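You operate a simulated robot arm through the tools that you are given. There is no shell and no other tool. Be economical: measure what you need, move in short steps, check, and stop when the job is done.

The job below is to be done with a simulated two-armed robot. You get a single attempt, and the scene is never put back.

JOB
Prove the hardness tester on the 220 HV test block and trim it true.
Fine: block on the flat anvil, arm over, press the plunger, turn TRIM (3 degrees an HV), press again till it shows the block's figure; park the arm, block back; leave the other block alone.

It is judged by the outcome, as a careful person would: the job done as asked, and still so three seconds after it is handed in. It fails if anything else is knocked over, pushed out of place, dropped, spilled or broken.

ROBOT AND FRAMES
Two 7-joint arms with fingered hands on one trunk, on a base that drives. Base frame: it is fixed to the floor where the robot stands at the start and does not move with it; the origin is under the middle of the robot, x ahead of it, y to its left, z up; the surface under the hand at the start is at about z = 860. Lengths are in mm, angles in rad, forces in N, time in s.
The left shoulder is at the start at [70, 172, 1402], the right one opposite. Places, roughly: flat anvil (5x5x4 cm) [800, 600, 900]; tester arm [1000, 600, 1000]; tester plunger [1000, 700, 1000]; trim dial [900, 200, 900]. Payload 5 kg a hand.
The TCP of each hand is the grasp point between the finger pads, 43 mm short of the fingertips. In the tool frame z runs along the fingers and y along their closing line. The gripper opens to 144 mm. The gripper's body begins 50 mm behind the TCP. The gripper is a hand of 5 fingers: y runs from the thumb to the fingers, the wrist lies at [-21, -124, -221] in the tool frame.
Orientation is that of the tool frame in the base frame, as a unit quaternion [x, y, z, w]. With the fingers straight down and the wrist toward the robot, the tool's x, y and z point along [0, 1, 0], [1, 0, 0] and [0, 0, -1] of the base frame.

CONTROLS
- The arms move only by the tool arm_command. It takes "left_targets", "right_targets" or both (then of equal length, played together; a hand with none holds still); each is one flat list of numbers, 6 for each row, row after row: the shift along the tool's x, y, z in m, then the turn, a rotation vector about the tool's x, y, z in rad. In form: [tx, ty, tz, rx, ry, rz, tx, ty, tz, rx, ry, rz, ...]. A call has 1 to 10 rows; each row is the pose to reach, as a shift and turn from the pose commanded when the call began, along the tool's axes at that moment. Rows are played at 5 a second. More than 50 mm and 0.15 rad between two rows, and nothing of the call is played. Where a pose cannot be reached the arm comes as near as it can. A force on the tool above 60 N (or 10 N above the force at the start of the call, whichever is more), or a blocked arm, ends the call early, and 0.2 s more pass. In this call time passes only in rows, and 0.2 s behind the last. It gives the time, the measured TCP pose, the force on the tool (base axes), the opening and the grip force at its end, in the units of the frame above (readings bear some noise), with the torque about the TCP (base axes, N m) and any sound that the robot's microphone picked up.
- Cameras (640 x 400 px; columns grow to the right, rows downward): "scene" is now at [124.6, 50.8, 1644.8]; the picture's right is [0.58, -0.82, 0.00], its down [-0.42, -0.29, -0.86] and it looks along [0.70, 0.50, -0.51] (base axes); focal length 265 px, centre (320, 200). "left" rides on the left gripper at [-86, -109, -168] in its tool frame; the picture's right is [-0.80, -0.28, 0.53], its down [0.54, -0.73, 0.42] and it looks along [0.27, 0.63, 0.73] (tool axes); focal length 275 px, centre (320, 200). "right" rides on the right gripper at [86, -108, -168] in its tool frame; the picture's right is [-0.80, 0.28, -0.53], its down [-0.54, -0.73, 0.42] and it looks along [-0.27, 0.63, 0.73] (tool axes); focal length 275 px, centre (320, 200). There is no depth. A picture from a camera that has moved, and an enlarged one, comes with that camera's place and axes in the base frame and with its lens.
- get_image(camera): a new picture of that camera. The clock stands still meanwhile.
- raise_lower(by): slides the trunk up (or, below 0, down) by that many mm; the arms and the scene camera ride with it, the base frame stays. It gives what a move gives, with no picture.
- roll_base(legs): drives the robot by 1 to 6 legs, each [ahead, left, turn to the left] in mm, mm and rad, along the robot's own axes; the way and the turn of a leg run together, so that a leg with both is an arc; at most 1500 mm and 3.142 rad a leg. The arms and the cameras ride along, it lands a little off, and it stops where it bumps. It gives what a move gives.
- finger_targets(index, middle, ring, little, thumb_bend, thumb_turn, hand): sets how far each is bent, from 0 (flat) to 1 (curled in); at 0.3 the hand is open as for a grip, at 0.7 the pads meet at the TCP. One left out holds its place. A second passes; each finger stops where it meets its share of the squeeze, and holds until it gets a number again. It is the only way to open and close the hand. It gives what a move gives, with no picture; readings hold the bend of each and the force on index, middle, ring, little, thumb and palm. thumb_turn goes from beside the hand (0) to across from the fingers (1), as for a grip.
- head_to(pan, tilt): turns the head with the scene camera to pan (to the left, within 1.501 rad either way) and tilt (down, from -0.506 to 1.204), counted from straight ahead of the robot. It gives what a move gives.
- enlarge(camera, box): a new picture of the part [left, top, right, bottom] of that camera's present view, enlarged. The clock stands still meanwhile.
- close_job(): hands the job in; it is judged then, once.

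Work in short steps. Places have to be worked out from the pictures, the camera data and where the tool is seen: move nearer, look again, correct. Check each grasp and each placing, and mend what went wrong. You have 120 turns and 92 pictures in all, those below and enlarged ones among them. Open the grippers and draw the arms clear of the work before you hand the job in, unless the task says otherwise; then end with one line.

The tools are called after "Call:" as name(argument=value, ...) on one line, values as JSON. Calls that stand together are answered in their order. arm_command: Moves the arms, as the interface text tells. Its arguments: {"type":"object","properties":{"left_targets":{"type":"array","items":{"type":"number"}},"right_targets":{"type":"array","items":{"type":"number"}}},"required":[]} The other tools are called the same way: raise_lower (by) slides the trunk up or down; finger_targets (index, middle, ring, little, thumb_bend, thumb_turn, hand) moves the fingers one by one; roll_base (legs) drives the base; head_to (pan, tilt) turns the head that bears the scene camera; get_image (camera) takes a picture; enlarge (camera, box) takes an enlarged picture of a part of a camera's view; close_job () hands the job in.

At the start:

```text
time: 0.0
left_tool_pos: [481.6, 587.8, 1379.0]
left_tcp_rot: [0.707, 0.707, 0.0, 0.001]
left_contact_force: [0.9, 0.1, -0.9]
left_wrist_torque: [0.01, 0.01, 0.0]
left_finger_gap: 143.8
left_gripper_force: 0.0
left_shape: jaw
left_bend: [0.3, 0.3, 0.3, 0.3, 0.3, 0.98]
left_finger forces: [0.0, 0.0, 0.1, 0.1, 0.0, 0.1]
right_tool_pos: [831.4, 38.7, 1324.1]
right_tcp_rot: [0.707, 0.707, 0.0, 0.0]
right_contact_force: [-0.1, -0.5, 0.8]
right_wrist_torque: [0.0, -0.02, 0.01]
right_finger_gap: 143.5
right_gripper_force: 0.0
right_shape: jaw
right_bend: [0.3, 0.3, 0.3, 0.3, 0.3, 0.98]
right_finger forces: [0.0, 0.0, 0.0, 0.0, 0.0, 0.1]
trunk travel left (down, up): [-500.0, 440.0]
robot x, y, heading: [-1.1, 1.8, -0.002]
head pan, tilt: [0.616, 0.534]
```

scene: 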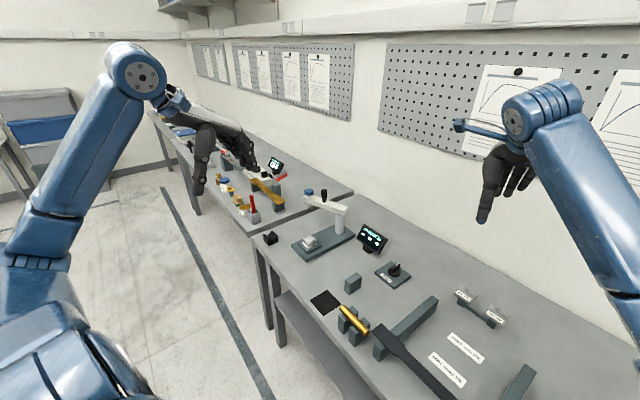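
right: 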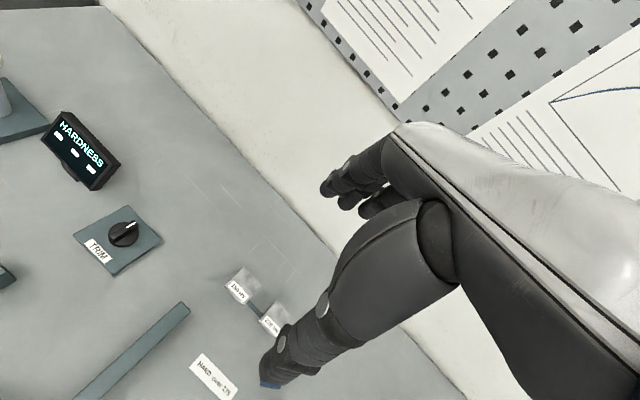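
left: 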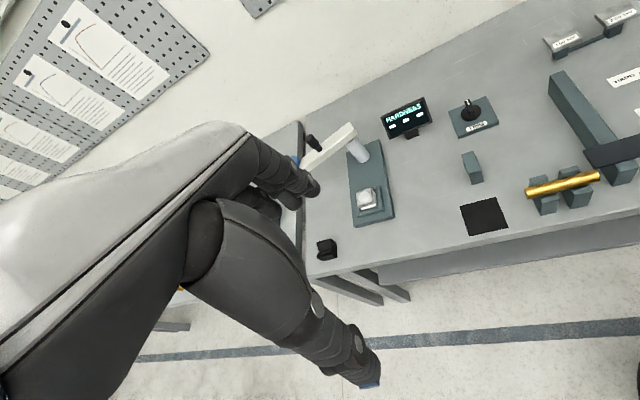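

The tester, display, trim dial and blocks are visible but small; I'll enlarge the scene's middle and the left camera's view.

Call:
enlarge(camera="scene", box=[240, 170, 420, 290])

Call:
enlarge(camera="scene", box=[300, 260, 560, 400])

Call:
enlarge(camera="left", box=[290, 80, 510, 270])

```text
3.33 times, centred on (330, 230) of scene
camera zoom: at [124.6, 50.8, 1644.8], right [0.58, -0.82, 0.0], down [-0.42, -0.29, -0.86], along [0.7, 0.5, -0.51], focal length 884 px, centre (287, 100)
```

zoom: 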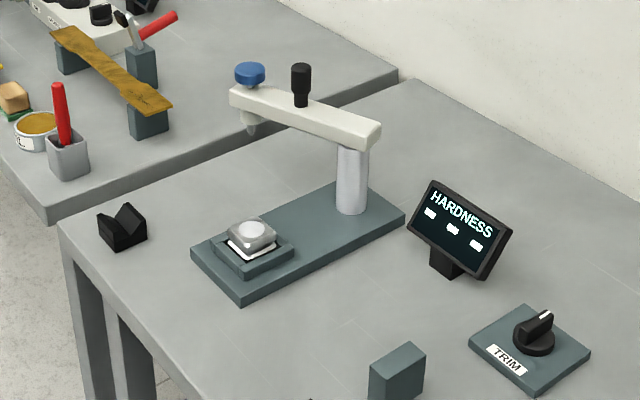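

```text
2.46 times, centred on (430, 330) of scene
camera zoom: at [124.6, 50.8, 1644.8], right [0.58, -0.82, 0.0], down [-0.42, -0.29, -0.86], along [0.7, 0.5, -0.51], focal length 653 px, centre (49, -120)
```

zoom: 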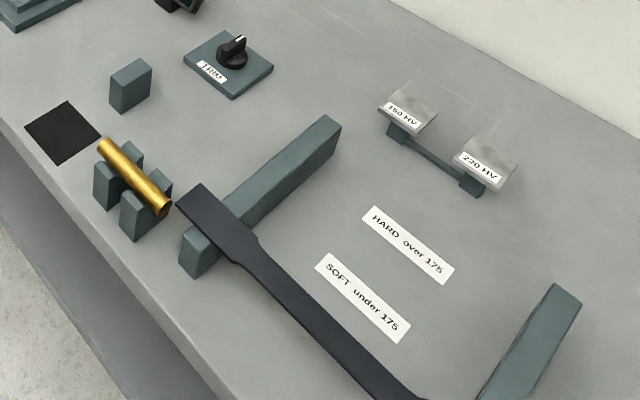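

```text
2.11 times, centred on (400, 175) of left
camera zoom: at [373.9, 503.6, 1547.3], right [-0.28, -0.8, -0.53], down [-0.73, 0.54, -0.42], along [0.63, 0.27, -0.73], focal length 580 px, centre (152, 253)
```

zoom: 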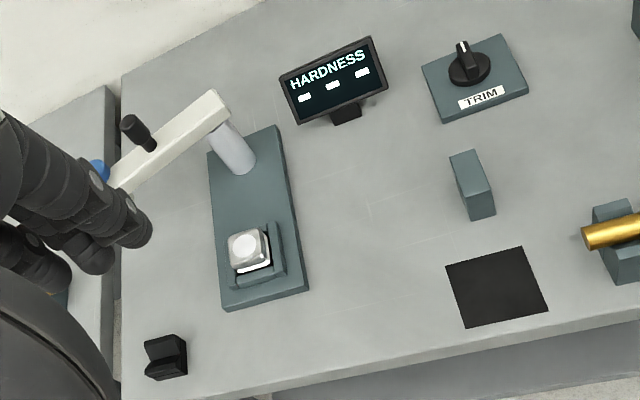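

The flat anvil seems seated already near (837,608); the plunger arm is parked. Next I look at the blocks to the right with the head.

Call:
head_to(pan=-0.1, tilt=0.65)

Call:
get_image(camera="scene")

Call:
enlarge(camera="right", box=[200, 250, 320, 350])

```text
time: 1.1
left_tool_pos: [482.3, 589.2, 1380.1]
left_tcp_rot: [0.708, 0.707, 0.0, 0.0]
left_contact_force: [0.3, 0.0, 0.5]
left_wrist_torque: [0.0, -0.02, 0.01]
left_finger_gap: 143.5
left_gripper_force: 0.2
left_shape: jaw
left_bend: [0.3, 0.3, 0.3, 0.3, 0.3, 0.98]
left_finger forces: [0.0, 0.0, 0.0, 0.1, 0.0, 0.0]
right_tool_pos: [832.4, 38.8, 1323.5]
right_tcp_rot: [0.706, 0.708, -0.001, 0.0]
right_contact_force: [0.9, 0.5, -0.5]
right_wrist_torque: [0.01, 0.02, 0.03]
right_finger_gap: 143.4
right_gripper_force: 0.0
right_shape: jaw
right_bend: [0.3, 0.3, 0.3, 0.3, 0.3, 0.98]
right_finger forces: [0.0, 0.1, 0.0, 0.0, 0.0, 0.1]
trunk travel left (down, up): [-500.0, 440.0]
robot x, y, heading: [2.2, -0.4, 0.001]
head pan, tilt: [-0.099, 0.649]
```

```text
85 pictures are left
camera scene: at [137.4, -9.8, 1634.7], right [-0.1, -1.0, 0.0], down [-0.6, 0.06, -0.8], along [0.79, -0.08, -0.6], focal length 265 px, centre (320, 200)
```

scene: 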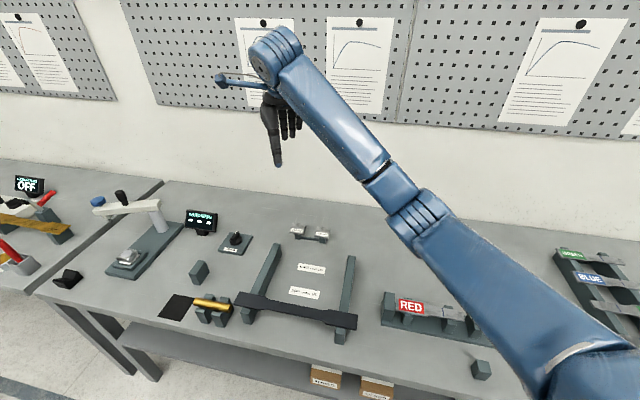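

```text
4.00 times, centred on (260, 300) of right
camera zoom: at [723.4, 125.9, 1492.1], right [0.28, -0.8, 0.53], down [-0.73, -0.54, -0.42], along [0.63, -0.27, -0.73], focal length 1101 px, centre (560, -200)
```

zoom: 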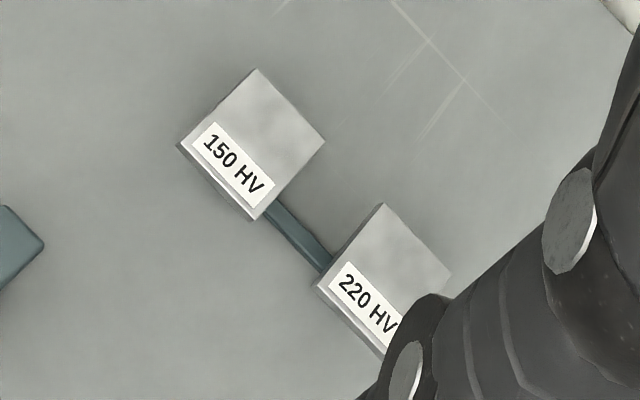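

The 220 HV block sits near (885,-100) z≈910, yawed about -17°, on a stand. I'll use the left hand for block and tester and the right for TRIM; first fold the right hand aside.

Call:
arm_command(right_targets=[-0.039, -0.028, 0, 0, 0, 0, -0.078, -0.056, 0, 0, 0, 0, -0.117, -0.084, 0, 0, 0, 0, -0.156, -0.112, 0, 0, 0, 0, -0.195, -0.14, 0, 0, 0, 0, -0.234, -0.168, 0, 0, 0, 0, -0.273, -0.196, 0, 0, 0, 0, -0.312, -0.224, 0, 0, 0, 0, -0.351, -0.252, 0, 0, 0, 0, -0.39, -0.28, 0, 0, 0, 0])

Call:
roll_base(legs=[[70, -80, 0]])

Call:
head_to(pan=-0.05, tilt=0.75)

Call:
get_image(camera="scene")

```text
time: 3.3
left_tool_pos: [478.8, 587.4, 1382.1]
left_tcp_rot: [0.706, 0.708, 0.001, 0.0]
left_contact_force: [-1.5, -0.4, -0.3]
left_wrist_torque: [0.04, -0.11, 0.02]
left_finger_gap: 143.7
left_gripper_force: 0.0
left_shape: jaw
left_bend: [0.3, 0.3, 0.3, 0.3, 0.3, 0.98]
left_finger forces: [0.0, 0.1, 0.0, 0.0, 0.1, 0.1]
right_tool_pos: [550.7, -353.1, 1325.2]
right_tcp_rot: [0.706, 0.709, 0.002, 0.0]
right_contact_force: [-0.7, 0.5, 0.4]
right_wrist_torque: [0.02, -0.05, -0.01]
right_finger_gap: 143.8
right_gripper_force: 0.1
right_shape: jaw
right_bend: [0.3, 0.3, 0.3, 0.3, 0.3, 0.98]
right_finger forces: [0.1, 0.1, 0.1, 0.1, 0.0, 0.0]
trunk travel left (down, up): [-500.0, 440.0]
robot x, y, heading: [-1.4, -0.7, -0.001]
head pan, tilt: [-0.099, 0.649]
```

```text
time: 4.5
left_tool_pos: [551.6, 509.5, 1379.6]
left_tcp_rot: [0.707, 0.707, 0.0, 0.001]
left_contact_force: [-0.7, 0.0, 0.4]
left_wrist_torque: [-0.03, -0.05, -0.03]
left_finger_gap: 143.5
left_gripper_force: 0.0
left_shape: jaw
left_bend: [0.3, 0.3, 0.3, 0.3, 0.3, 0.98]
left_finger forces: [0.1, 0.1, 0.0, 0.0, 0.0, 0.0]
right_tool_pos: [623.0, -431.5, 1326.1]
right_tcp_rot: [0.708, 0.706, 0.0, 0.001]
right_contact_force: [-0.1, 0.3, 0.0]
right_wrist_torque: [-0.03, -0.02, -0.04]
right_finger_gap: 144.3
right_gripper_force: 0.1
right_shape: jaw
right_bend: [0.3, 0.3, 0.3, 0.3, 0.3, 0.98]
right_finger forces: [0.1, 0.0, 0.0, 0.0, 0.1, 0.0]
trunk travel left (down, up): [-500.0, 440.0]
robot x, y, heading: [70.2, -81.7, -0.007]
head pan, tilt: [-0.099, 0.649]
```

```text
time: 5.1
left_tool_pos: [553.2, 508.3, 1379.7]
left_tcp_rot: [0.708, 0.706, 0.0, 0.0]
left_contact_force: [0.4, -0.9, -0.4]
left_wrist_torque: [0.02, -0.01, -0.01]
left_finger_gap: 143.6
left_gripper_force: 0.0
left_shape: jaw
left_bend: [0.3, 0.3, 0.3, 0.3, 0.3, 0.98]
left_finger forces: [0.0, 0.1, 0.0, 0.1, 0.0, 0.0]
right_tool_pos: [623.7, -431.8, 1324.0]
right_tcp_rot: [0.708, 0.706, 0.0, -0.001]
right_contact_force: [0.0, -0.1, -0.6]
right_wrist_torque: [0.03, 0.03, 0.0]
right_finger_gap: 143.7
right_gripper_force: 0.0
right_shape: jaw
right_bend: [0.3, 0.3, 0.3, 0.3, 0.3, 0.98]
right_finger forces: [0.0, 0.0, 0.0, 0.1, 0.1, 0.0]
trunk travel left (down, up): [-500.0, 440.0]
robot x, y, heading: [71.0, -79.7, -0.002]
head pan, tilt: [-0.051, 0.75]
```

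```text
83 pictures are left
camera scene: at [204.3, -86.3, 1626.1], right [-0.05, -1.0, 0.0], down [-0.68, 0.04, -0.73], along [0.73, -0.04, -0.68], focal length 265 px, centre (320, 200)
```

scene: 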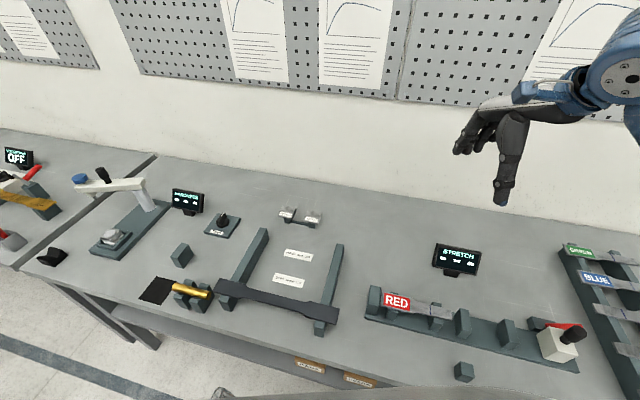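

The whole table is yawed about -0.3 rad, so I'll turn the robot square to it, then reassess.

Call:
roll_base(legs=[[0, 0, -0.3]])

Call:
head_to(pan=0.2, tilt=0.75)

Call:
get_image(camera="scene")

```text
time: 6.5
left_tool_pos: [707.3, 335.9, 1379.4]
left_tcp_rot: [0.807, 0.591, 0.001, -0.001]
left_contact_force: [0.4, 0.6, -0.4]
left_wrist_torque: [0.01, 0.03, -0.01]
left_finger_gap: 143.5
left_gripper_force: 0.0
left_shape: jaw
left_bend: [0.3, 0.3, 0.3, 0.3, 0.3, 0.98]
left_finger forces: [0.1, 0.0, 0.0, 0.0, 0.1, 0.0]
right_tool_pos: [493.3, -580.9, 1325.0]
right_tcp_rot: [0.806, 0.592, 0.0, 0.0]
right_contact_force: [0.5, -0.8, 0.0]
right_wrist_torque: [0.01, -0.01, -0.03]
right_finger_gap: 143.8
right_gripper_force: 0.0
right_shape: jaw
right_bend: [0.3, 0.3, 0.3, 0.3, 0.3, 0.98]
right_finger forces: [0.1, 0.0, 0.1, 0.0, 0.1, 0.0]
trunk travel left (down, up): [-500.0, 440.0]
robot x, y, heading: [72.1, -78.4, -0.305]
head pan, tilt: [-0.051, 0.75]
```

```text
time: 7.3
left_tool_pos: [706.8, 336.0, 1379.5]
left_tcp_rot: [0.806, 0.592, 0.0, 0.001]
left_contact_force: [-0.8, 0.2, 0.7]
left_wrist_torque: [0.04, -0.03, 0.02]
left_finger_gap: 143.7
left_gripper_force: 0.0
left_shape: jaw
left_bend: [0.3, 0.3, 0.3, 0.3, 0.3, 0.98]
left_finger forces: [0.0, 0.0, 0.0, 0.0, 0.1, 0.0]
right_tool_pos: [492.4, -581.2, 1324.8]
right_tcp_rot: [0.806, 0.592, 0.0, 0.0]
right_contact_force: [0.7, 0.3, -1.0]
right_wrist_torque: [-0.01, -0.03, -0.01]
right_finger_gap: 143.6
right_gripper_force: 0.1
right_shape: jaw
right_bend: [0.3, 0.3, 0.3, 0.3, 0.3, 0.98]
right_finger forces: [0.0, 0.0, 0.1, 0.0, 0.1, 0.0]
trunk travel left (down, up): [-500.0, 440.0]
robot x, y, heading: [67.7, -80.9, -0.311]
head pan, tilt: [0.201, 0.75]
```

```text
82 pictures are left
camera scene: at [201.0, -105.9, 1626.1], right [-0.11, -0.99, 0.0], down [-0.68, 0.07, -0.73], along [0.73, -0.08, -0.68], focal length 265 px, centre (320, 200)
```

scene: 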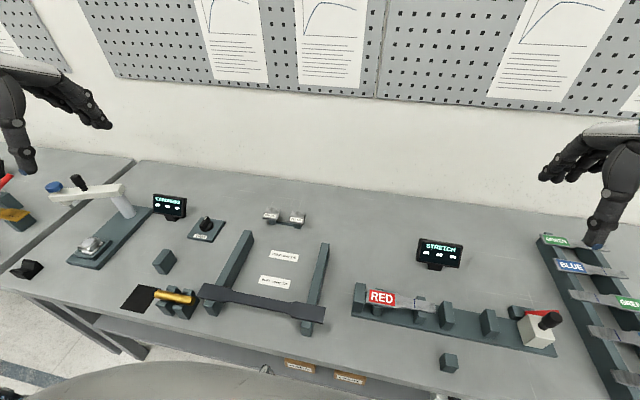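

Left hand now goes to a viewing pose short of and above the 220 HV block.

Call:
arm_command(left_targets=[-0.0363, 0.024, 0.015, 0, 0, 0, -0.0726, 0.048, 0.03, 0, 0, 0, -0.1089, 0.072, 0.045, 0, 0, 0, -0.1452, 0.096, 0.06, 0, 0, 0, -0.1815, 0.12, 0.075, 0, 0, 0, -0.2178, 0.144, 0.09, 0, 0, 0, -0.2541, 0.168, 0.105, 0, 0, 0, -0.2904, 0.192, 0.12, 0, 0, 0, -0.3267, 0.216, 0.135, 0, 0, 0, -0.363, 0.24, 0.15, 0, 0, 0])

Call:
get_image(camera="left")

Call:
enlarge(camera="scene", box=[230, 180, 350, 260])

```text
time: 9.5
left_tool_pos: [825.7, -85.7, 1227.9]
left_tcp_rot: [0.806, 0.592, 0.0, -0.001]
left_contact_force: [-0.4, -0.8, -0.4]
left_wrist_torque: [0.05, 0.01, -0.01]
left_finger_gap: 144.0
left_gripper_force: 0.0
left_shape: jaw
left_bend: [0.3, 0.3, 0.3, 0.3, 0.3, 0.97]
left_finger forces: [0.0, 0.0, 0.0, 0.0, 0.0, 0.0]
right_tool_pos: [494.0, -585.6, 1322.2]
right_tcp_rot: [0.806, 0.591, 0.001, -0.002]
right_contact_force: [0.3, -0.7, -0.7]
right_wrist_torque: [0.06, 0.01, 0.04]
right_finger_gap: 143.9
right_gripper_force: 0.1
right_shape: jaw
right_bend: [0.3, 0.3, 0.3, 0.3, 0.3, 0.98]
right_finger forces: [0.0, 0.0, 0.1, 0.0, 0.0, 0.0]
trunk travel left (down, up): [-500.0, 440.0]
robot x, y, heading: [67.1, -80.5, -0.308]
head pan, tilt: [0.201, 0.75]
```

```text
81 pictures are left
camera left: at [697.2, -135.3, 1396.3], right [-0.51, -0.67, -0.53], down [-0.53, 0.74, -0.42], along [0.68, 0.07, -0.73], focal length 275 px, centre (320, 200)
```

left: 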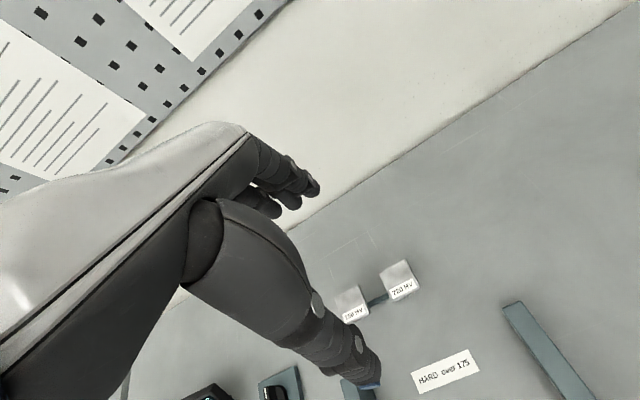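

```text
5.00 times, centred on (290, 220) of scene
camera zoom: at [203.6, -110.2, 1625.7], right [-0.1, -0.99, 0.0], down [-0.68, 0.07, -0.73], along [0.73, -0.07, -0.68], focal length 1326 px, centre (470, 100)
```

zoom: 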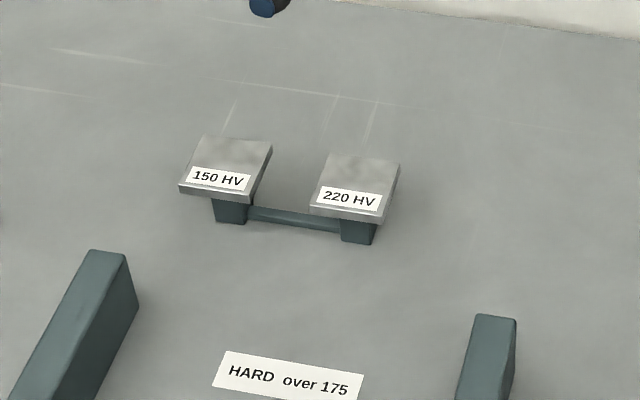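

Block top centre ≈ (886,-96,908), about 55 mm square and 10 mm thick. I move above it to z≈958 and look again.

Call:
arm_command(left_targets=[0.0014, 0.0101, 0.045, 0, 0, 0, 0.0028, 0.0202, 0.09, 0, 0, 0, 0.0042, 0.0303, 0.135, 0, 0, 0, 0.0056, 0.0404, 0.18, 0, 0, 0, 0.007, 0.0505, 0.225, 0, 0, 0, 0.0082, 0.0606, 0.255, 0, 0, 0])

Call:
get_image(camera="left")

Call:
enlarge(camera="scene", box=[220, 150, 370, 260])

```text
time: 10.9
left_tool_pos: [877.7, -73.4, 998.1]
left_tcp_rot: [0.807, 0.59, 0.0, 0.002]
left_contact_force: [-0.6, 0.8, -0.2]
left_wrist_torque: [-0.02, -0.02, 0.0]
left_finger_gap: 143.7
left_gripper_force: 0.0
left_shape: jaw
left_bend: [0.3, 0.3, 0.3, 0.3, 0.3, 0.97]
left_finger forces: [0.0, 0.1, 0.0, 0.1, 0.1, 0.1]
left hand out of reach, approached as far as the arm can: row 5, 6
right_tool_pos: [491.5, -581.4, 1324.6]
right_tcp_rot: [0.806, 0.592, 0.001, 0.001]
right_contact_force: [-0.8, 1.2, 0.9]
right_wrist_torque: [-0.02, -0.04, -0.03]
right_finger_gap: 143.6
right_gripper_force: 0.0
right_shape: jaw
right_bend: [0.3, 0.3, 0.3, 0.3, 0.3, 0.98]
right_finger forces: [0.0, 0.0, 0.0, 0.0, 0.0, 0.0]
trunk travel left (down, up): [-500.0, 440.0]
robot x, y, heading: [70.0, -78.7, -0.306]
head pan, tilt: [0.201, 0.75]
```

```text
79 pictures are left
camera left: at [749.0, -122.3, 1166.6], right [-0.51, -0.67, -0.53], down [-0.53, 0.74, -0.42], along [0.68, 0.06, -0.73], focal length 275 px, centre (320, 200)
```

left: 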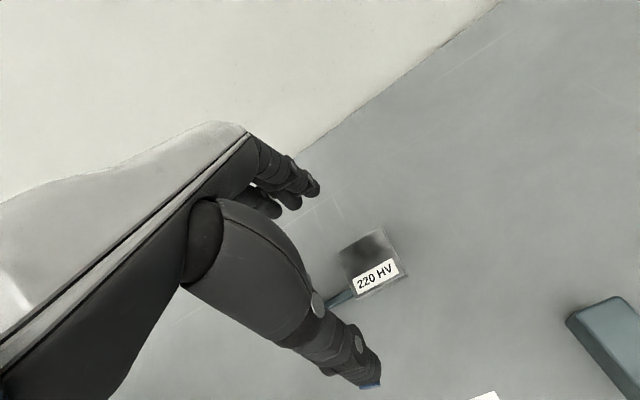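

```text
3.64 times, centred on (295, 205) of scene
camera zoom: at [200.0, -105.0, 1626.3], right [-0.11, -0.99, 0.0], down [-0.68, 0.07, -0.73], along [0.73, -0.08, -0.68], focal length 964 px, centre (411, 182)
```

zoom: 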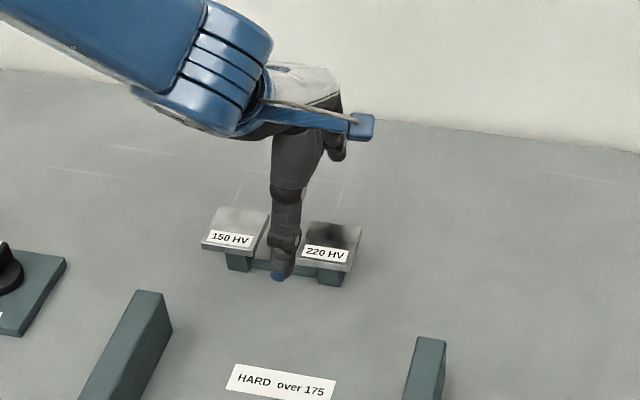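

The arm ran out of reach by ~40 mm because the shoulder is high. I'll lift the hand, then lower the trunk to gain reach.

Call:
arm_command(left_targets=[0, 0, -0.05, 0, 0, 0, 0, 0, -0.1, 0, 0, 0, 0, 0, -0.15, 0, 0, 0, 0, 0, -0.2, 0, 0, 0])

Call:
raise_lower(by=-170)

```text
time: 11.9
left_tool_pos: [875.0, -74.7, 1197.3]
left_tcp_rot: [0.806, 0.591, 0.001, -0.001]
left_contact_force: [-0.8, -0.2, 0.1]
left_wrist_torque: [0.03, -0.07, 0.01]
left_finger_gap: 143.7
left_gripper_force: 0.1
left_shape: jaw
left_bend: [0.3, 0.3, 0.3, 0.3, 0.3, 0.97]
left_finger forces: [0.0, 0.1, 0.0, 0.0, 0.0, 0.1]
right_tool_pos: [491.5, -581.9, 1324.2]
right_tcp_rot: [0.806, 0.591, 0.001, 0.0]
right_contact_force: [-1.0, -0.7, 0.1]
right_wrist_torque: [0.02, -0.09, -0.06]
right_finger_gap: 144.0
right_gripper_force: 0.1
right_shape: jaw
right_bend: [0.3, 0.3, 0.3, 0.3, 0.3, 0.98]
right_finger forces: [0.0, 0.0, 0.0, 0.0, 0.0, 0.2]
trunk travel left (down, up): [-500.0, 440.0]
robot x, y, heading: [75.0, -77.8, -0.308]
head pan, tilt: [0.201, 0.75]
```

```text
time: 13.8
left_tool_pos: [876.3, -74.5, 1026.2]
left_tcp_rot: [0.807, 0.591, 0.0, 0.0]
left_contact_force: [0.0, -0.2, 0.4]
left_wrist_torque: [0.01, -0.03, -0.03]
left_finger_gap: 143.9
left_gripper_force: 0.1
left_shape: jaw
left_bend: [0.3, 0.3, 0.3, 0.3, 0.3, 0.97]
left_finger forces: [0.0, 0.1, 0.0, 0.1, 0.0, 0.0]
right_tool_pos: [492.7, -582.9, 1154.9]
right_tcp_rot: [0.806, 0.592, 0.001, -0.001]
right_contact_force: [-0.1, -0.3, 1.0]
right_wrist_torque: [0.0, 0.02, 0.0]
right_finger_gap: 143.5
right_gripper_force: 0.0
right_shape: jaw
right_bend: [0.3, 0.3, 0.3, 0.3, 0.3, 0.98]
right_finger forces: [0.0, 0.0, 0.1, 0.0, 0.0, 0.1]
trunk travel left (down, up): [-330.0, 610.0]
robot x, y, heading: [72.7, -76.1, -0.305]
head pan, tilt: [0.201, 0.75]
```

Now shift to over the block at z≈975 and check.

Call:
arm_command(left_targets=[-0.009, 0.006, 0.025, 0, 0, 0, -0.018, 0.012, 0.05, 0, 0, 0])

Call:
get_image(camera="left")

Call:
enlarge(camera="scene", box=[230, 120, 380, 230])

```text
time: 14.4
left_tool_pos: [881.5, -94.2, 973.8]
left_tcp_rot: [0.806, 0.591, -0.001, 0.0]
left_contact_force: [-0.6, -0.1, 0.2]
left_wrist_torque: [0.02, 0.02, -0.01]
left_finger_gap: 143.7
left_gripper_force: 0.0
left_shape: jaw
left_bend: [0.3, 0.3, 0.3, 0.3, 0.3, 0.97]
left_finger forces: [0.0, 0.0, 0.0, 0.1, 0.0, 0.0]
right_tool_pos: [493.8, -581.4, 1154.0]
right_tcp_rot: [0.806, 0.592, -0.001, -0.001]
right_contact_force: [-0.2, -0.8, 0.8]
right_wrist_torque: [-0.02, 0.01, 0.0]
right_finger_gap: 144.0
right_gripper_force: 0.1
right_shape: jaw
right_bend: [0.3, 0.3, 0.3, 0.3, 0.3, 0.98]
right_finger forces: [0.0, 0.0, 0.0, 0.0, 0.0, 0.0]
trunk travel left (down, up): [-330.0, 610.0]
robot x, y, heading: [69.0, -82.2, -0.306]
head pan, tilt: [0.201, 0.75]
```

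```text
77 pictures are left
camera left: at [753.0, -144.3, 1141.8], right [-0.51, -0.67, -0.53], down [-0.53, 0.74, -0.42], along [0.68, 0.07, -0.73], focal length 275 px, centre (320, 200)
```

left: 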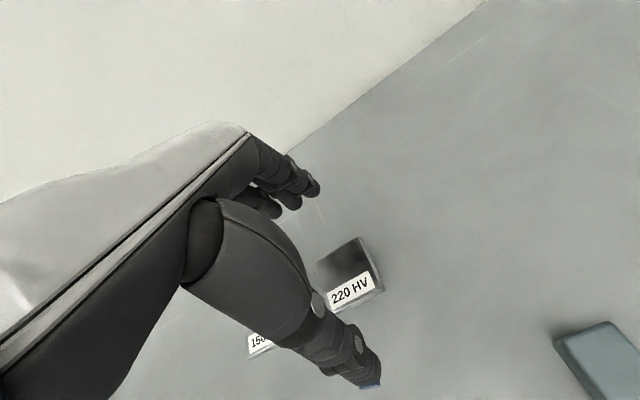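

```text
3.64 times, centred on (305, 175) of scene
camera zoom: at [202.3, -105.8, 1456.0], right [-0.1, -0.99, 0.0], down [-0.68, 0.07, -0.73], along [0.73, -0.08, -0.68], focal length 964 px, centre (374, 291)
```

zoom: 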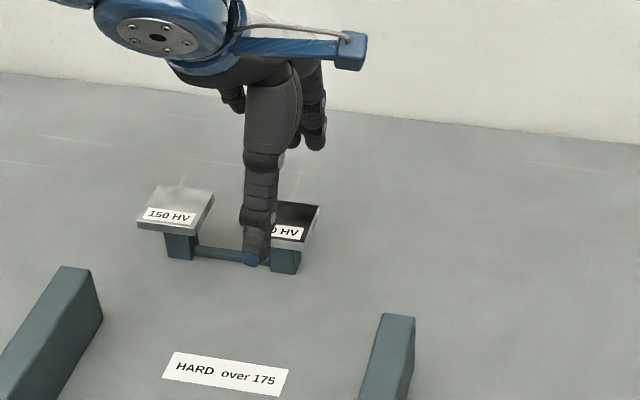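

Hand is centred on the block within ~4 mm. Lower so TCP is at z≈916, with fingers straddling front and back.

Call:
arm_command(left_targets=[0, -0.002, 0.02, 0, 0, 0, 0, -0.003, 0.04, 0, 0, 0, 0, -0.003, 0.057, 0, 0, 0])

Call:
get_image(camera="left")

Call:
enlarge(camera="scene", box=[230, 120, 380, 230])

```text
time: 15.2
left_tool_pos: [879.1, -93.8, 917.6]
left_tcp_rot: [0.806, 0.592, 0.0, -0.001]
left_contact_force: [0.2, -0.3, 0.6]
left_wrist_torque: [0.0, 0.02, 0.01]
left_finger_gap: 143.7
left_gripper_force: 0.1
left_shape: jaw
left_bend: [0.3, 0.3, 0.3, 0.3, 0.3, 0.97]
left_finger forces: [0.0, 0.0, 0.0, 0.1, 0.0, 0.0]
right_tool_pos: [494.5, -580.9, 1155.8]
right_tcp_rot: [0.807, 0.591, 0.0, -0.001]
right_contact_force: [-0.4, 0.2, 0.3]
right_wrist_torque: [-0.05, 0.01, 0.0]
right_finger_gap: 143.7
right_gripper_force: 0.2
right_shape: jaw
right_bend: [0.3, 0.3, 0.3, 0.3, 0.3, 0.98]
right_finger forces: [0.0, 0.0, 0.0, 0.0, 0.1, 0.0]
trunk travel left (down, up): [-330.0, 610.0]
robot x, y, heading: [70.0, -81.5, -0.307]
head pan, tilt: [0.201, 0.75]
```

```text
75 pictures are left
camera left: at [750.0, -143.3, 1086.1], right [-0.51, -0.67, -0.53], down [-0.53, 0.74, -0.42], along [0.68, 0.07, -0.73], focal length 275 px, centre (320, 200)
```

left: 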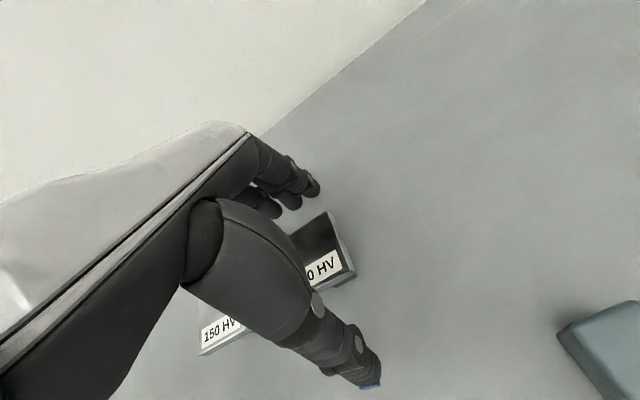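

```text
3.64 times, centred on (305, 175) of scene
camera zoom: at [201.6, -105.4, 1456.1], right [-0.11, -0.99, 0.0], down [-0.68, 0.07, -0.73], along [0.73, -0.08, -0.68], focal length 964 px, centre (374, 291)
```

zoom: 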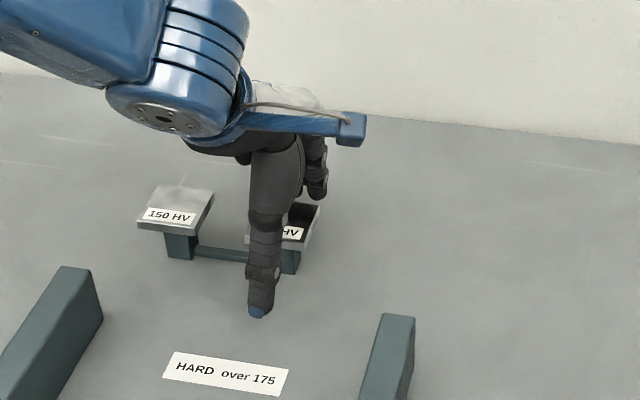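

Fingers straddle the block. Close to about 0.5 (just wider than the block) and check centring before squeezing.

Call:
finger_targets(hand="left", index=0.5, middle=0.5, ring=0.5, little=0.5, thumb_bend=0.5, thumb_turn=1.0)

Call:
get_image(camera="left")

Call:
enlarge(camera="scene", box=[230, 120, 380, 230])

```text
time: 16.2
left_tool_pos: [878.5, -94.9, 918.2]
left_tcp_rot: [0.806, 0.591, 0.001, 0.0]
left_contact_force: [0.1, 0.2, 0.8]
left_wrist_torque: [-0.01, -0.02, 0.03]
left_finger_gap: 78.9
left_gripper_force: 0.1
left_shape: fingers
left_bend: [0.5, 0.5, 0.5, 0.5, 0.5, 1.0]
left_finger forces: [0.0, 0.0, 0.0, 0.0, 0.0, 0.0]
right_tool_pos: [493.6, -581.2, 1154.3]
right_tcp_rot: [0.807, 0.591, 0.0, 0.0]
right_contact_force: [-0.5, 0.1, 1.4]
right_wrist_torque: [-0.05, 0.02, -0.01]
right_finger_gap: 143.8
right_gripper_force: 0.0
right_shape: jaw
right_bend: [0.3, 0.3, 0.3, 0.3, 0.3, 0.98]
right_finger forces: [0.0, 0.0, 0.0, 0.0, 0.1, 0.0]
trunk travel left (down, up): [-330.0, 610.0]
robot x, y, heading: [69.8, -82.7, -0.305]
head pan, tilt: [0.201, 0.75]
```

```text
73 pictures are left
camera left: at [749.8, -143.4, 1086.3], right [-0.51, -0.67, -0.53], down [-0.53, 0.74, -0.42], along [0.68, 0.07, -0.73], focal length 275 px, centre (320, 200)
```

left: 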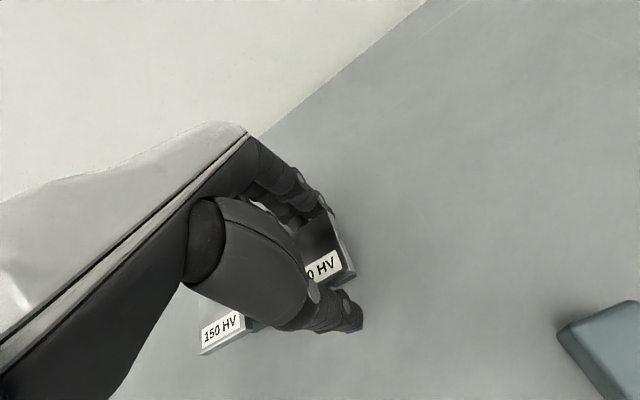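

```text
3.64 times, centred on (305, 175) of scene
camera zoom: at [201.3, -105.5, 1456.1], right [-0.11, -0.99, 0.0], down [-0.68, 0.07, -0.73], along [0.73, -0.08, -0.68], focal length 964 px, centre (374, 291)
```

zoom: 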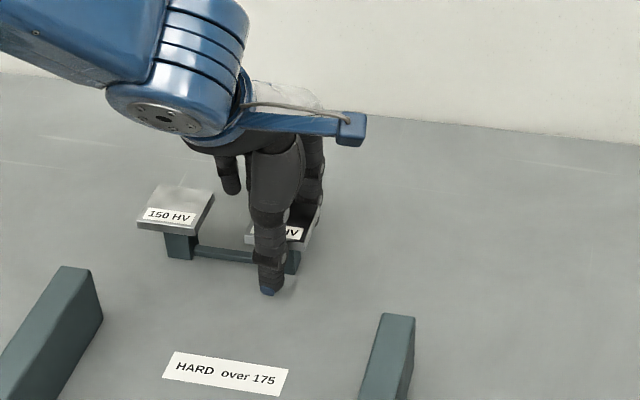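

The little finger is close to the 150 block's lane, so I'll open it, and squeeze with thumb, index and middle only.

Call:
finger_targets(hand="left", index=0.65, middle=0.65, ring=0.45, little=0.3, thumb_bend=0.65)

Call:
get_image(camera="left")

Call:
enlarge(camera="scene", box=[230, 120, 380, 230])

```text
time: 17.2
left_tool_pos: [878.4, -93.8, 918.3]
left_tcp_rot: [0.806, 0.592, 0.0, 0.0]
left_contact_force: [-0.8, 0.4, -0.4]
left_wrist_torque: [-0.02, -0.02, 0.01]
left_finger_gap: 46.3
left_gripper_force: 9.6
left_shape: fingers
left_bend: [0.59, 0.65, 0.45, 0.3, 0.6, 1.0]
left_finger forces: [9.6, 0.2, 0.0, 0.1, 9.8, 0.0]
right_tool_pos: [492.6, -581.7, 1155.5]
right_tcp_rot: [0.806, 0.592, 0.0, 0.001]
right_contact_force: [-0.1, 0.2, -0.3]
right_wrist_torque: [0.02, 0.01, -0.01]
right_finger_gap: 143.5
right_gripper_force: 0.1
right_shape: jaw
right_bend: [0.3, 0.3, 0.3, 0.3, 0.3, 0.98]
right_finger forces: [0.0, 0.0, 0.0, 0.0, 0.1, 0.0]
trunk travel left (down, up): [-330.0, 610.0]
robot x, y, heading: [68.2, -82.5, -0.308]
head pan, tilt: [0.201, 0.75]
```

```text
71 pictures are left
camera left: at [749.9, -143.4, 1086.1], right [-0.51, -0.67, -0.53], down [-0.53, 0.74, -0.42], along [0.68, 0.07, -0.73], focal length 275 px, centre (320, 200)
```

left: 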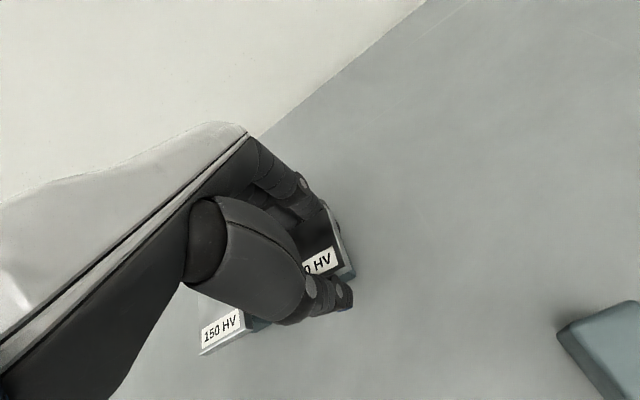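

```text
3.64 times, centred on (305, 175) of scene
camera zoom: at [201.4, -105.6, 1456.1], right [-0.11, -0.99, 0.0], down [-0.68, 0.07, -0.73], along [0.73, -0.08, -0.68], focal length 964 px, centre (374, 291)
```

zoom: 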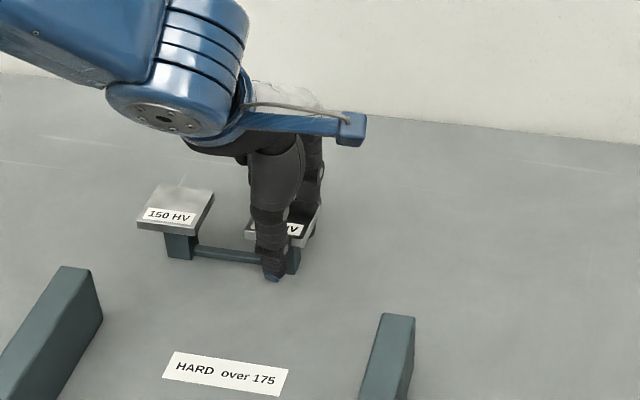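

Only index and thumb bear; the hand sits ~12 mm left of the block's middle. I'll open, shift right, and grip again so the middle finger bears too.

Call:
finger_targets(hand="left", index=0.48, middle=0.48, ring=0.45, thumb_bend=0.48)

Call:
arm_command(left_targets=[-0.007, 0, 0, 0, 0, 0, -0.014, 0, 0.004, 0, 0, 0])

Call:
finger_targets(hand="left", index=0.65, middle=0.65, ring=0.45, thumb_bend=0.65)

Call:
get_image(camera="left")

Call:
enlarge(camera="scene", box=[230, 120, 380, 230])

```text
time: 18.2
left_tool_pos: [878.4, -95.2, 918.6]
left_tcp_rot: [0.806, 0.591, 0.0, -0.001]
left_contact_force: [-0.4, -0.2, 0.7]
left_wrist_torque: [0.01, 0.0, 0.04]
left_finger_gap: 85.0
left_gripper_force: 0.0
left_shape: fingers
left_bend: [0.48, 0.48, 0.45, 0.3, 0.48, 1.0]
left_finger forces: [0.0, 0.1, 0.0, 0.0, 0.0, 0.0]
right_tool_pos: [492.9, -581.9, 1153.8]
right_tcp_rot: [0.806, 0.592, 0.0, 0.0]
right_contact_force: [-0.7, -0.1, 0.3]
right_wrist_torque: [0.0, -0.01, 0.0]
right_finger_gap: 144.0
right_gripper_force: 0.0
right_shape: jaw
right_bend: [0.3, 0.3, 0.3, 0.3, 0.3, 0.98]
right_finger forces: [0.1, 0.1, 0.0, 0.1, 0.1, 0.0]
trunk travel left (down, up): [-330.0, 610.0]
robot x, y, heading: [68.9, -77.1, -0.311]
head pan, tilt: [0.201, 0.75]
```

```text
time: 18.8
left_tool_pos: [874.6, -109.0, 913.8]
left_tcp_rot: [0.806, 0.591, 0.0, 0.001]
left_contact_force: [0.0, 0.3, 1.0]
left_wrist_torque: [0.0, -0.01, -0.01]
left_finger_gap: 85.1
left_gripper_force: 0.1
left_shape: fingers
left_bend: [0.48, 0.48, 0.45, 0.3, 0.48, 1.0]
left_finger forces: [0.0, 0.0, 0.0, 0.0, 0.0, 0.0]
right_tool_pos: [494.1, -582.3, 1154.6]
right_tcp_rot: [0.807, 0.591, 0.001, 0.0]
right_contact_force: [-0.3, 0.2, 1.0]
right_wrist_torque: [0.02, 0.0, 0.02]
right_finger_gap: 143.7
right_gripper_force: 0.1
right_shape: jaw
right_bend: [0.3, 0.3, 0.3, 0.3, 0.3, 0.98]
right_finger forces: [0.1, 0.0, 0.0, 0.0, 0.0, 0.1]
trunk travel left (down, up): [-330.0, 610.0]
robot x, y, heading: [68.3, -83.1, -0.304]
head pan, tilt: [0.201, 0.75]
```

```text
time: 19.8
left_tool_pos: [874.3, -109.0, 913.1]
left_tcp_rot: [0.807, 0.591, 0.0, 0.0]
left_contact_force: [-0.2, 1.7, 1.5]
left_wrist_torque: [0.02, -0.01, 0.01]
left_finger_gap: 45.0
left_gripper_force: 9.6
left_shape: fingers
left_bend: [0.59, 0.65, 0.45, 0.3, 0.61, 1.0]
left_finger forces: [9.6, 0.2, 0.0, 0.0, 10.1, 0.1]
right_tool_pos: [493.5, -582.2, 1155.4]
right_tcp_rot: [0.806, 0.592, 0.001, 0.0]
right_contact_force: [-0.3, 0.5, 0.0]
right_wrist_torque: [0.01, 0.01, -0.04]
right_finger_gap: 143.5
right_gripper_force: 0.1
right_shape: jaw
right_bend: [0.3, 0.3, 0.3, 0.3, 0.3, 0.98]
right_finger forces: [0.1, 0.0, 0.0, 0.1, 0.0, 0.0]
trunk travel left (down, up): [-330.0, 610.0]
robot x, y, heading: [71.5, -79.0, -0.305]
head pan, tilt: [0.201, 0.75]
```

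```text
69 pictures are left
camera left: at [745.3, -156.8, 1081.9], right [-0.51, -0.67, -0.53], down [-0.53, 0.74, -0.42], along [0.68, 0.07, -0.73], focal length 275 px, centre (320, 200)
```

left: 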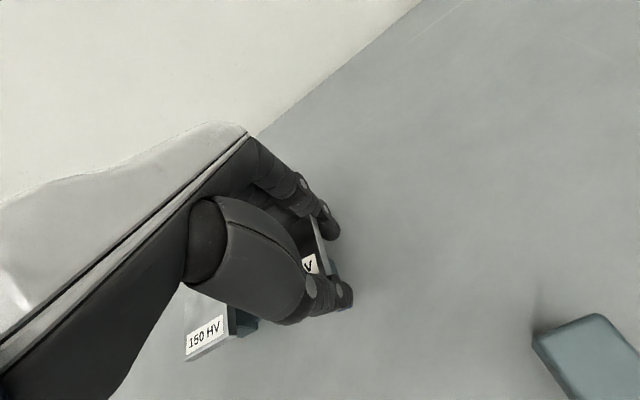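

```text
3.64 times, centred on (305, 175) of scene
camera zoom: at [201.4, -105.6, 1456.1], right [-0.11, -0.99, 0.0], down [-0.68, 0.07, -0.73], along [0.73, -0.08, -0.68], focal length 964 px, centre (374, 291)
```

zoom: 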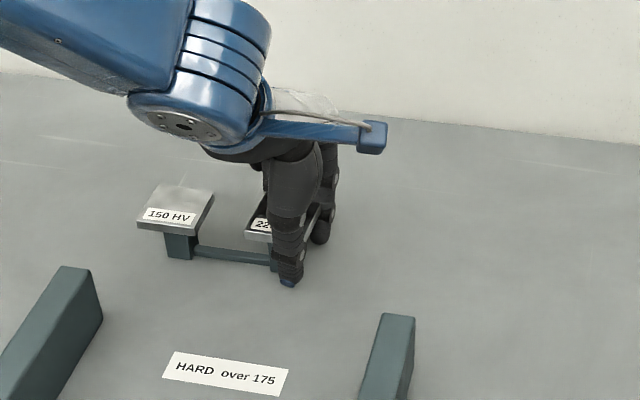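

Middle finger still reads no force; I'll enlarge the hand view to see what's happening.

Call:
enlarge(camera="left", box=[230, 150, 390, 340])

Call:
enlarge(camera="scene", box=[270, 150, 340, 205])

```text
2.11 times, centred on (310, 245) of left
camera zoom: at [745.3, -156.8, 1081.9], right [-0.51, -0.67, -0.53], down [-0.53, 0.74, -0.42], along [0.68, 0.07, -0.73], focal length 580 px, centre (341, 105)
```

zoom: 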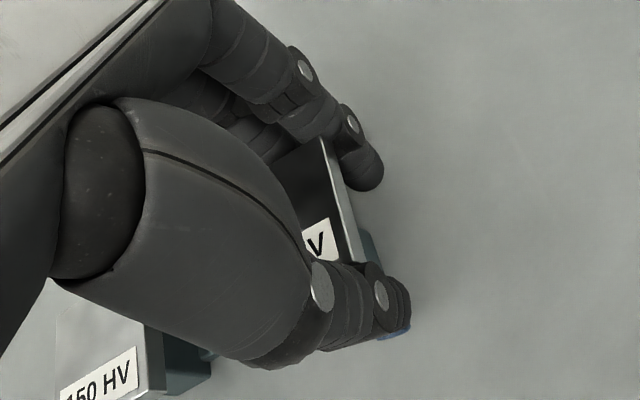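

```text
7.27 times, centred on (305, 178) of scene
camera zoom: at [201.4, -105.6, 1456.1], right [-0.11, -0.99, 0.0], down [-0.68, 0.07, -0.73], along [0.73, -0.08, -0.68], focal length 1929 px, centre (429, 364)
```

zoom: 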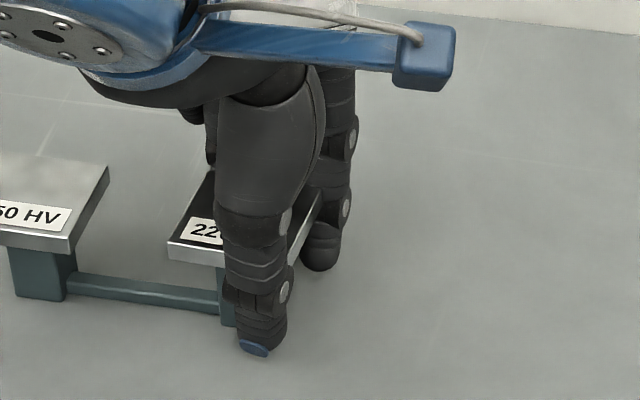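

Index bears at the block's back-right corner: too far right now. I'll reopen, shift left 9 mm, and close with a higher target so the middle finger also seats.

Call:
finger_targets(hand="left", index=0.48, middle=0.48, ring=0.45, thumb_bend=0.48)

Call:
arm_command(left_targets=[0.009, 0.003, 0, 0, 0, 0])

Call:
finger_targets(hand="left", index=0.8, middle=0.8, thumb_bend=0.8)

Call:
enlarge(camera="left", box=[230, 150, 390, 340])

Call:
enlarge(camera="scene", box=[260, 150, 340, 205])

```text
time: 20.8
left_tool_pos: [874.2, -107.7, 913.2]
left_tcp_rot: [0.806, 0.591, 0.0, 0.0]
left_contact_force: [0.2, 0.6, 0.2]
left_wrist_torque: [0.0, -0.01, 0.01]
left_finger_gap: 84.7
left_gripper_force: 0.0
left_shape: fingers
left_bend: [0.48, 0.48, 0.45, 0.3, 0.48, 1.0]
left_finger forces: [0.1, 0.0, 0.0, 0.1, 0.0, 0.1]
right_tool_pos: [493.0, -581.3, 1154.0]
right_tcp_rot: [0.807, 0.591, 0.001, 0.0]
right_contact_force: [0.1, 0.0, 0.2]
right_wrist_torque: [0.03, 0.01, -0.05]
right_finger_gap: 143.9
right_gripper_force: 0.1
right_shape: jaw
right_bend: [0.3, 0.3, 0.3, 0.3, 0.3, 0.98]
right_finger forces: [0.0, 0.0, 0.0, 0.1, 0.0, 0.1]
trunk travel left (down, up): [-330.0, 610.0]
robot x, y, heading: [70.2, -81.7, -0.305]
head pan, tilt: [0.201, 0.75]
```

```text
time: 21.2
left_tool_pos: [880.3, -99.9, 914.7]
left_tcp_rot: [0.807, 0.591, 0.0, 0.0]
left_contact_force: [0.2, 0.0, 0.1]
left_wrist_torque: [-0.01, -0.01, -0.01]
left_finger_gap: 85.0
left_gripper_force: 0.0
left_shape: fingers
left_bend: [0.48, 0.48, 0.45, 0.3, 0.48, 1.0]
left_finger forces: [0.0, 0.1, 0.0, 0.1, 0.1, 0.0]
right_tool_pos: [494.2, -579.6, 1154.7]
right_tcp_rot: [0.806, 0.591, 0.0, 0.001]
right_contact_force: [-0.5, 0.4, -0.9]
right_wrist_torque: [0.0, 0.01, 0.02]
right_finger_gap: 143.8
right_gripper_force: 0.1
right_shape: jaw
right_bend: [0.3, 0.3, 0.3, 0.3, 0.3, 0.98]
right_finger forces: [0.0, 0.0, 0.0, 0.0, 0.0, 0.1]
trunk travel left (down, up): [-330.0, 610.0]
robot x, y, heading: [68.8, -84.0, -0.308]
head pan, tilt: [0.201, 0.75]
```

```text
time: 22.2
left_tool_pos: [879.3, -99.7, 912.9]
left_tcp_rot: [0.807, 0.591, -0.002, -0.001]
left_contact_force: [-4.5, 1.7, -12.0]
left_wrist_torque: [0.01, 0.16, -0.13]
left_finger_gap: 27.4
left_gripper_force: 22.3
left_shape: fingers
left_bend: [0.79, 0.66, 0.45, 0.3, 0.67, 1.0]
left_finger forces: [11.9, 7.8, 0.0, 0.0, 24.9, 0.0]
right_tool_pos: [493.8, -581.0, 1154.0]
right_tcp_rot: [0.807, 0.591, 0.0, -0.001]
right_contact_force: [0.1, -0.8, 0.1]
right_wrist_torque: [-0.01, 0.0, 0.0]
right_finger_gap: 143.8
right_gripper_force: 0.1
right_shape: jaw
right_bend: [0.3, 0.3, 0.3, 0.3, 0.3, 0.98]
right_finger forces: [0.0, 0.0, 0.1, 0.0, 0.0, 0.0]
trunk travel left (down, up): [-330.0, 610.0]
robot x, y, heading: [68.8, -80.5, -0.307]
head pan, tilt: [0.201, 0.75]
```

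```text
2.11 times, centred on (310, 245) of left
camera zoom: at [751.3, -148.3, 1081.2], right [-0.51, -0.67, -0.53], down [-0.53, 0.74, -0.42], along [0.68, 0.07, -0.73], focal length 580 px, centre (341, 105)
```

zoom: 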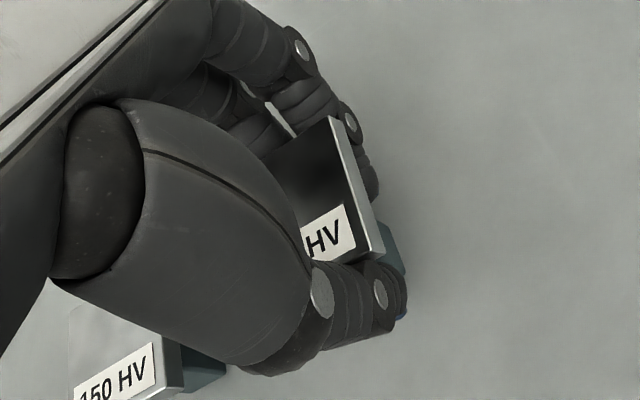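

```text
7.27 times, centred on (300, 178) of scene
camera zoom: at [202.1, -105.4, 1455.9], right [-0.1, -0.99, 0.0], down [-0.68, 0.07, -0.73], along [0.73, -0.08, -0.68], focal length 1929 px, centre (466, 364)
```

zoom: 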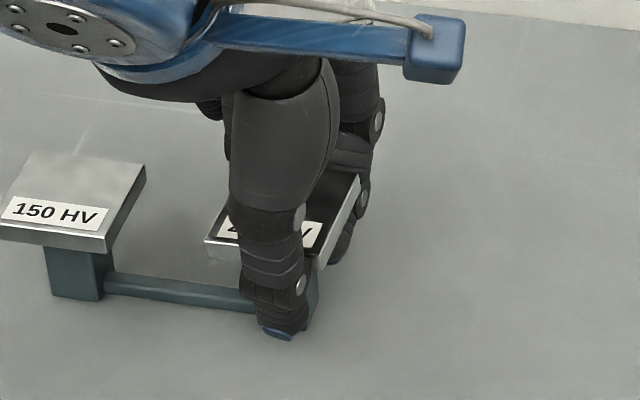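

Index curled past/under the block. I'll ease it back to 0.6 with middle and thumb held.

Call:
finger_targets(hand="left", index=0.58, middle=0.6, thumb_bend=0.58)

Call:
enlarge(camera="left", box=[230, 150, 390, 340])

Call:
enlarge(camera="scene", box=[260, 150, 340, 205])

```text
time: 23.2
left_tool_pos: [880.9, -99.1, 913.7]
left_tcp_rot: [0.806, 0.591, 0.0, 0.0]
left_contact_force: [-0.2, 0.8, 0.3]
left_wrist_torque: [-0.01, -0.02, 0.01]
left_finger_gap: 53.3
left_gripper_force: 0.1
left_shape: fingers
left_bend: [0.57, 0.6, 0.45, 0.3, 0.57, 1.0]
left_finger forces: [0.1, 0.0, 0.0, 0.0, 0.0, 0.1]
right_tool_pos: [492.5, -581.3, 1154.8]
right_tcp_rot: [0.807, 0.591, 0.0, 0.001]
right_contact_force: [0.0, 0.2, 0.2]
right_wrist_torque: [0.01, -0.04, -0.02]
right_finger_gap: 143.9
right_gripper_force: 0.1
right_shape: jaw
right_bend: [0.3, 0.3, 0.3, 0.3, 0.3, 0.98]
right_finger forces: [0.1, 0.0, 0.0, 0.1, 0.1, 0.1]
trunk travel left (down, up): [-330.0, 610.0]
robot x, y, heading: [70.1, -81.4, -0.306]
head pan, tilt: [0.201, 0.75]
```

```text
2.11 times, centred on (310, 245) of left
camera zoom: at [751.2, -148.7, 1082.5], right [-0.51, -0.67, -0.53], down [-0.53, 0.74, -0.42], along [0.68, 0.07, -0.73], focal length 580 px, centre (341, 105)
```

zoom: 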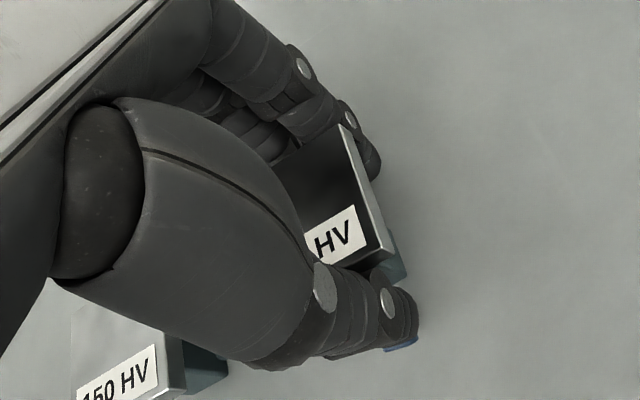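

```text
7.27 times, centred on (300, 178) of scene
camera zoom: at [201.4, -105.6, 1456.1], right [-0.11, -0.99, 0.0], down [-0.68, 0.07, -0.73], along [0.73, -0.08, -0.68], focal length 1929 px, centre (466, 364)
```

zoom: 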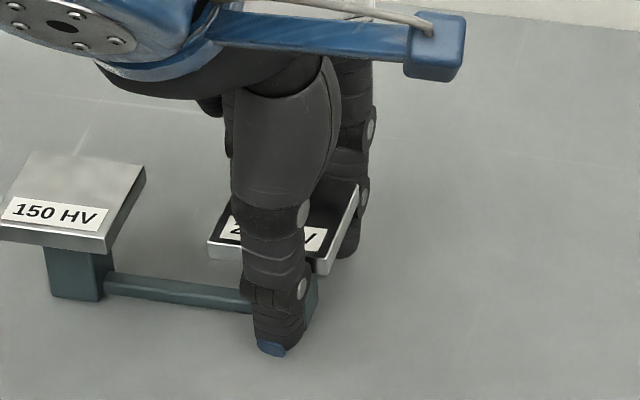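

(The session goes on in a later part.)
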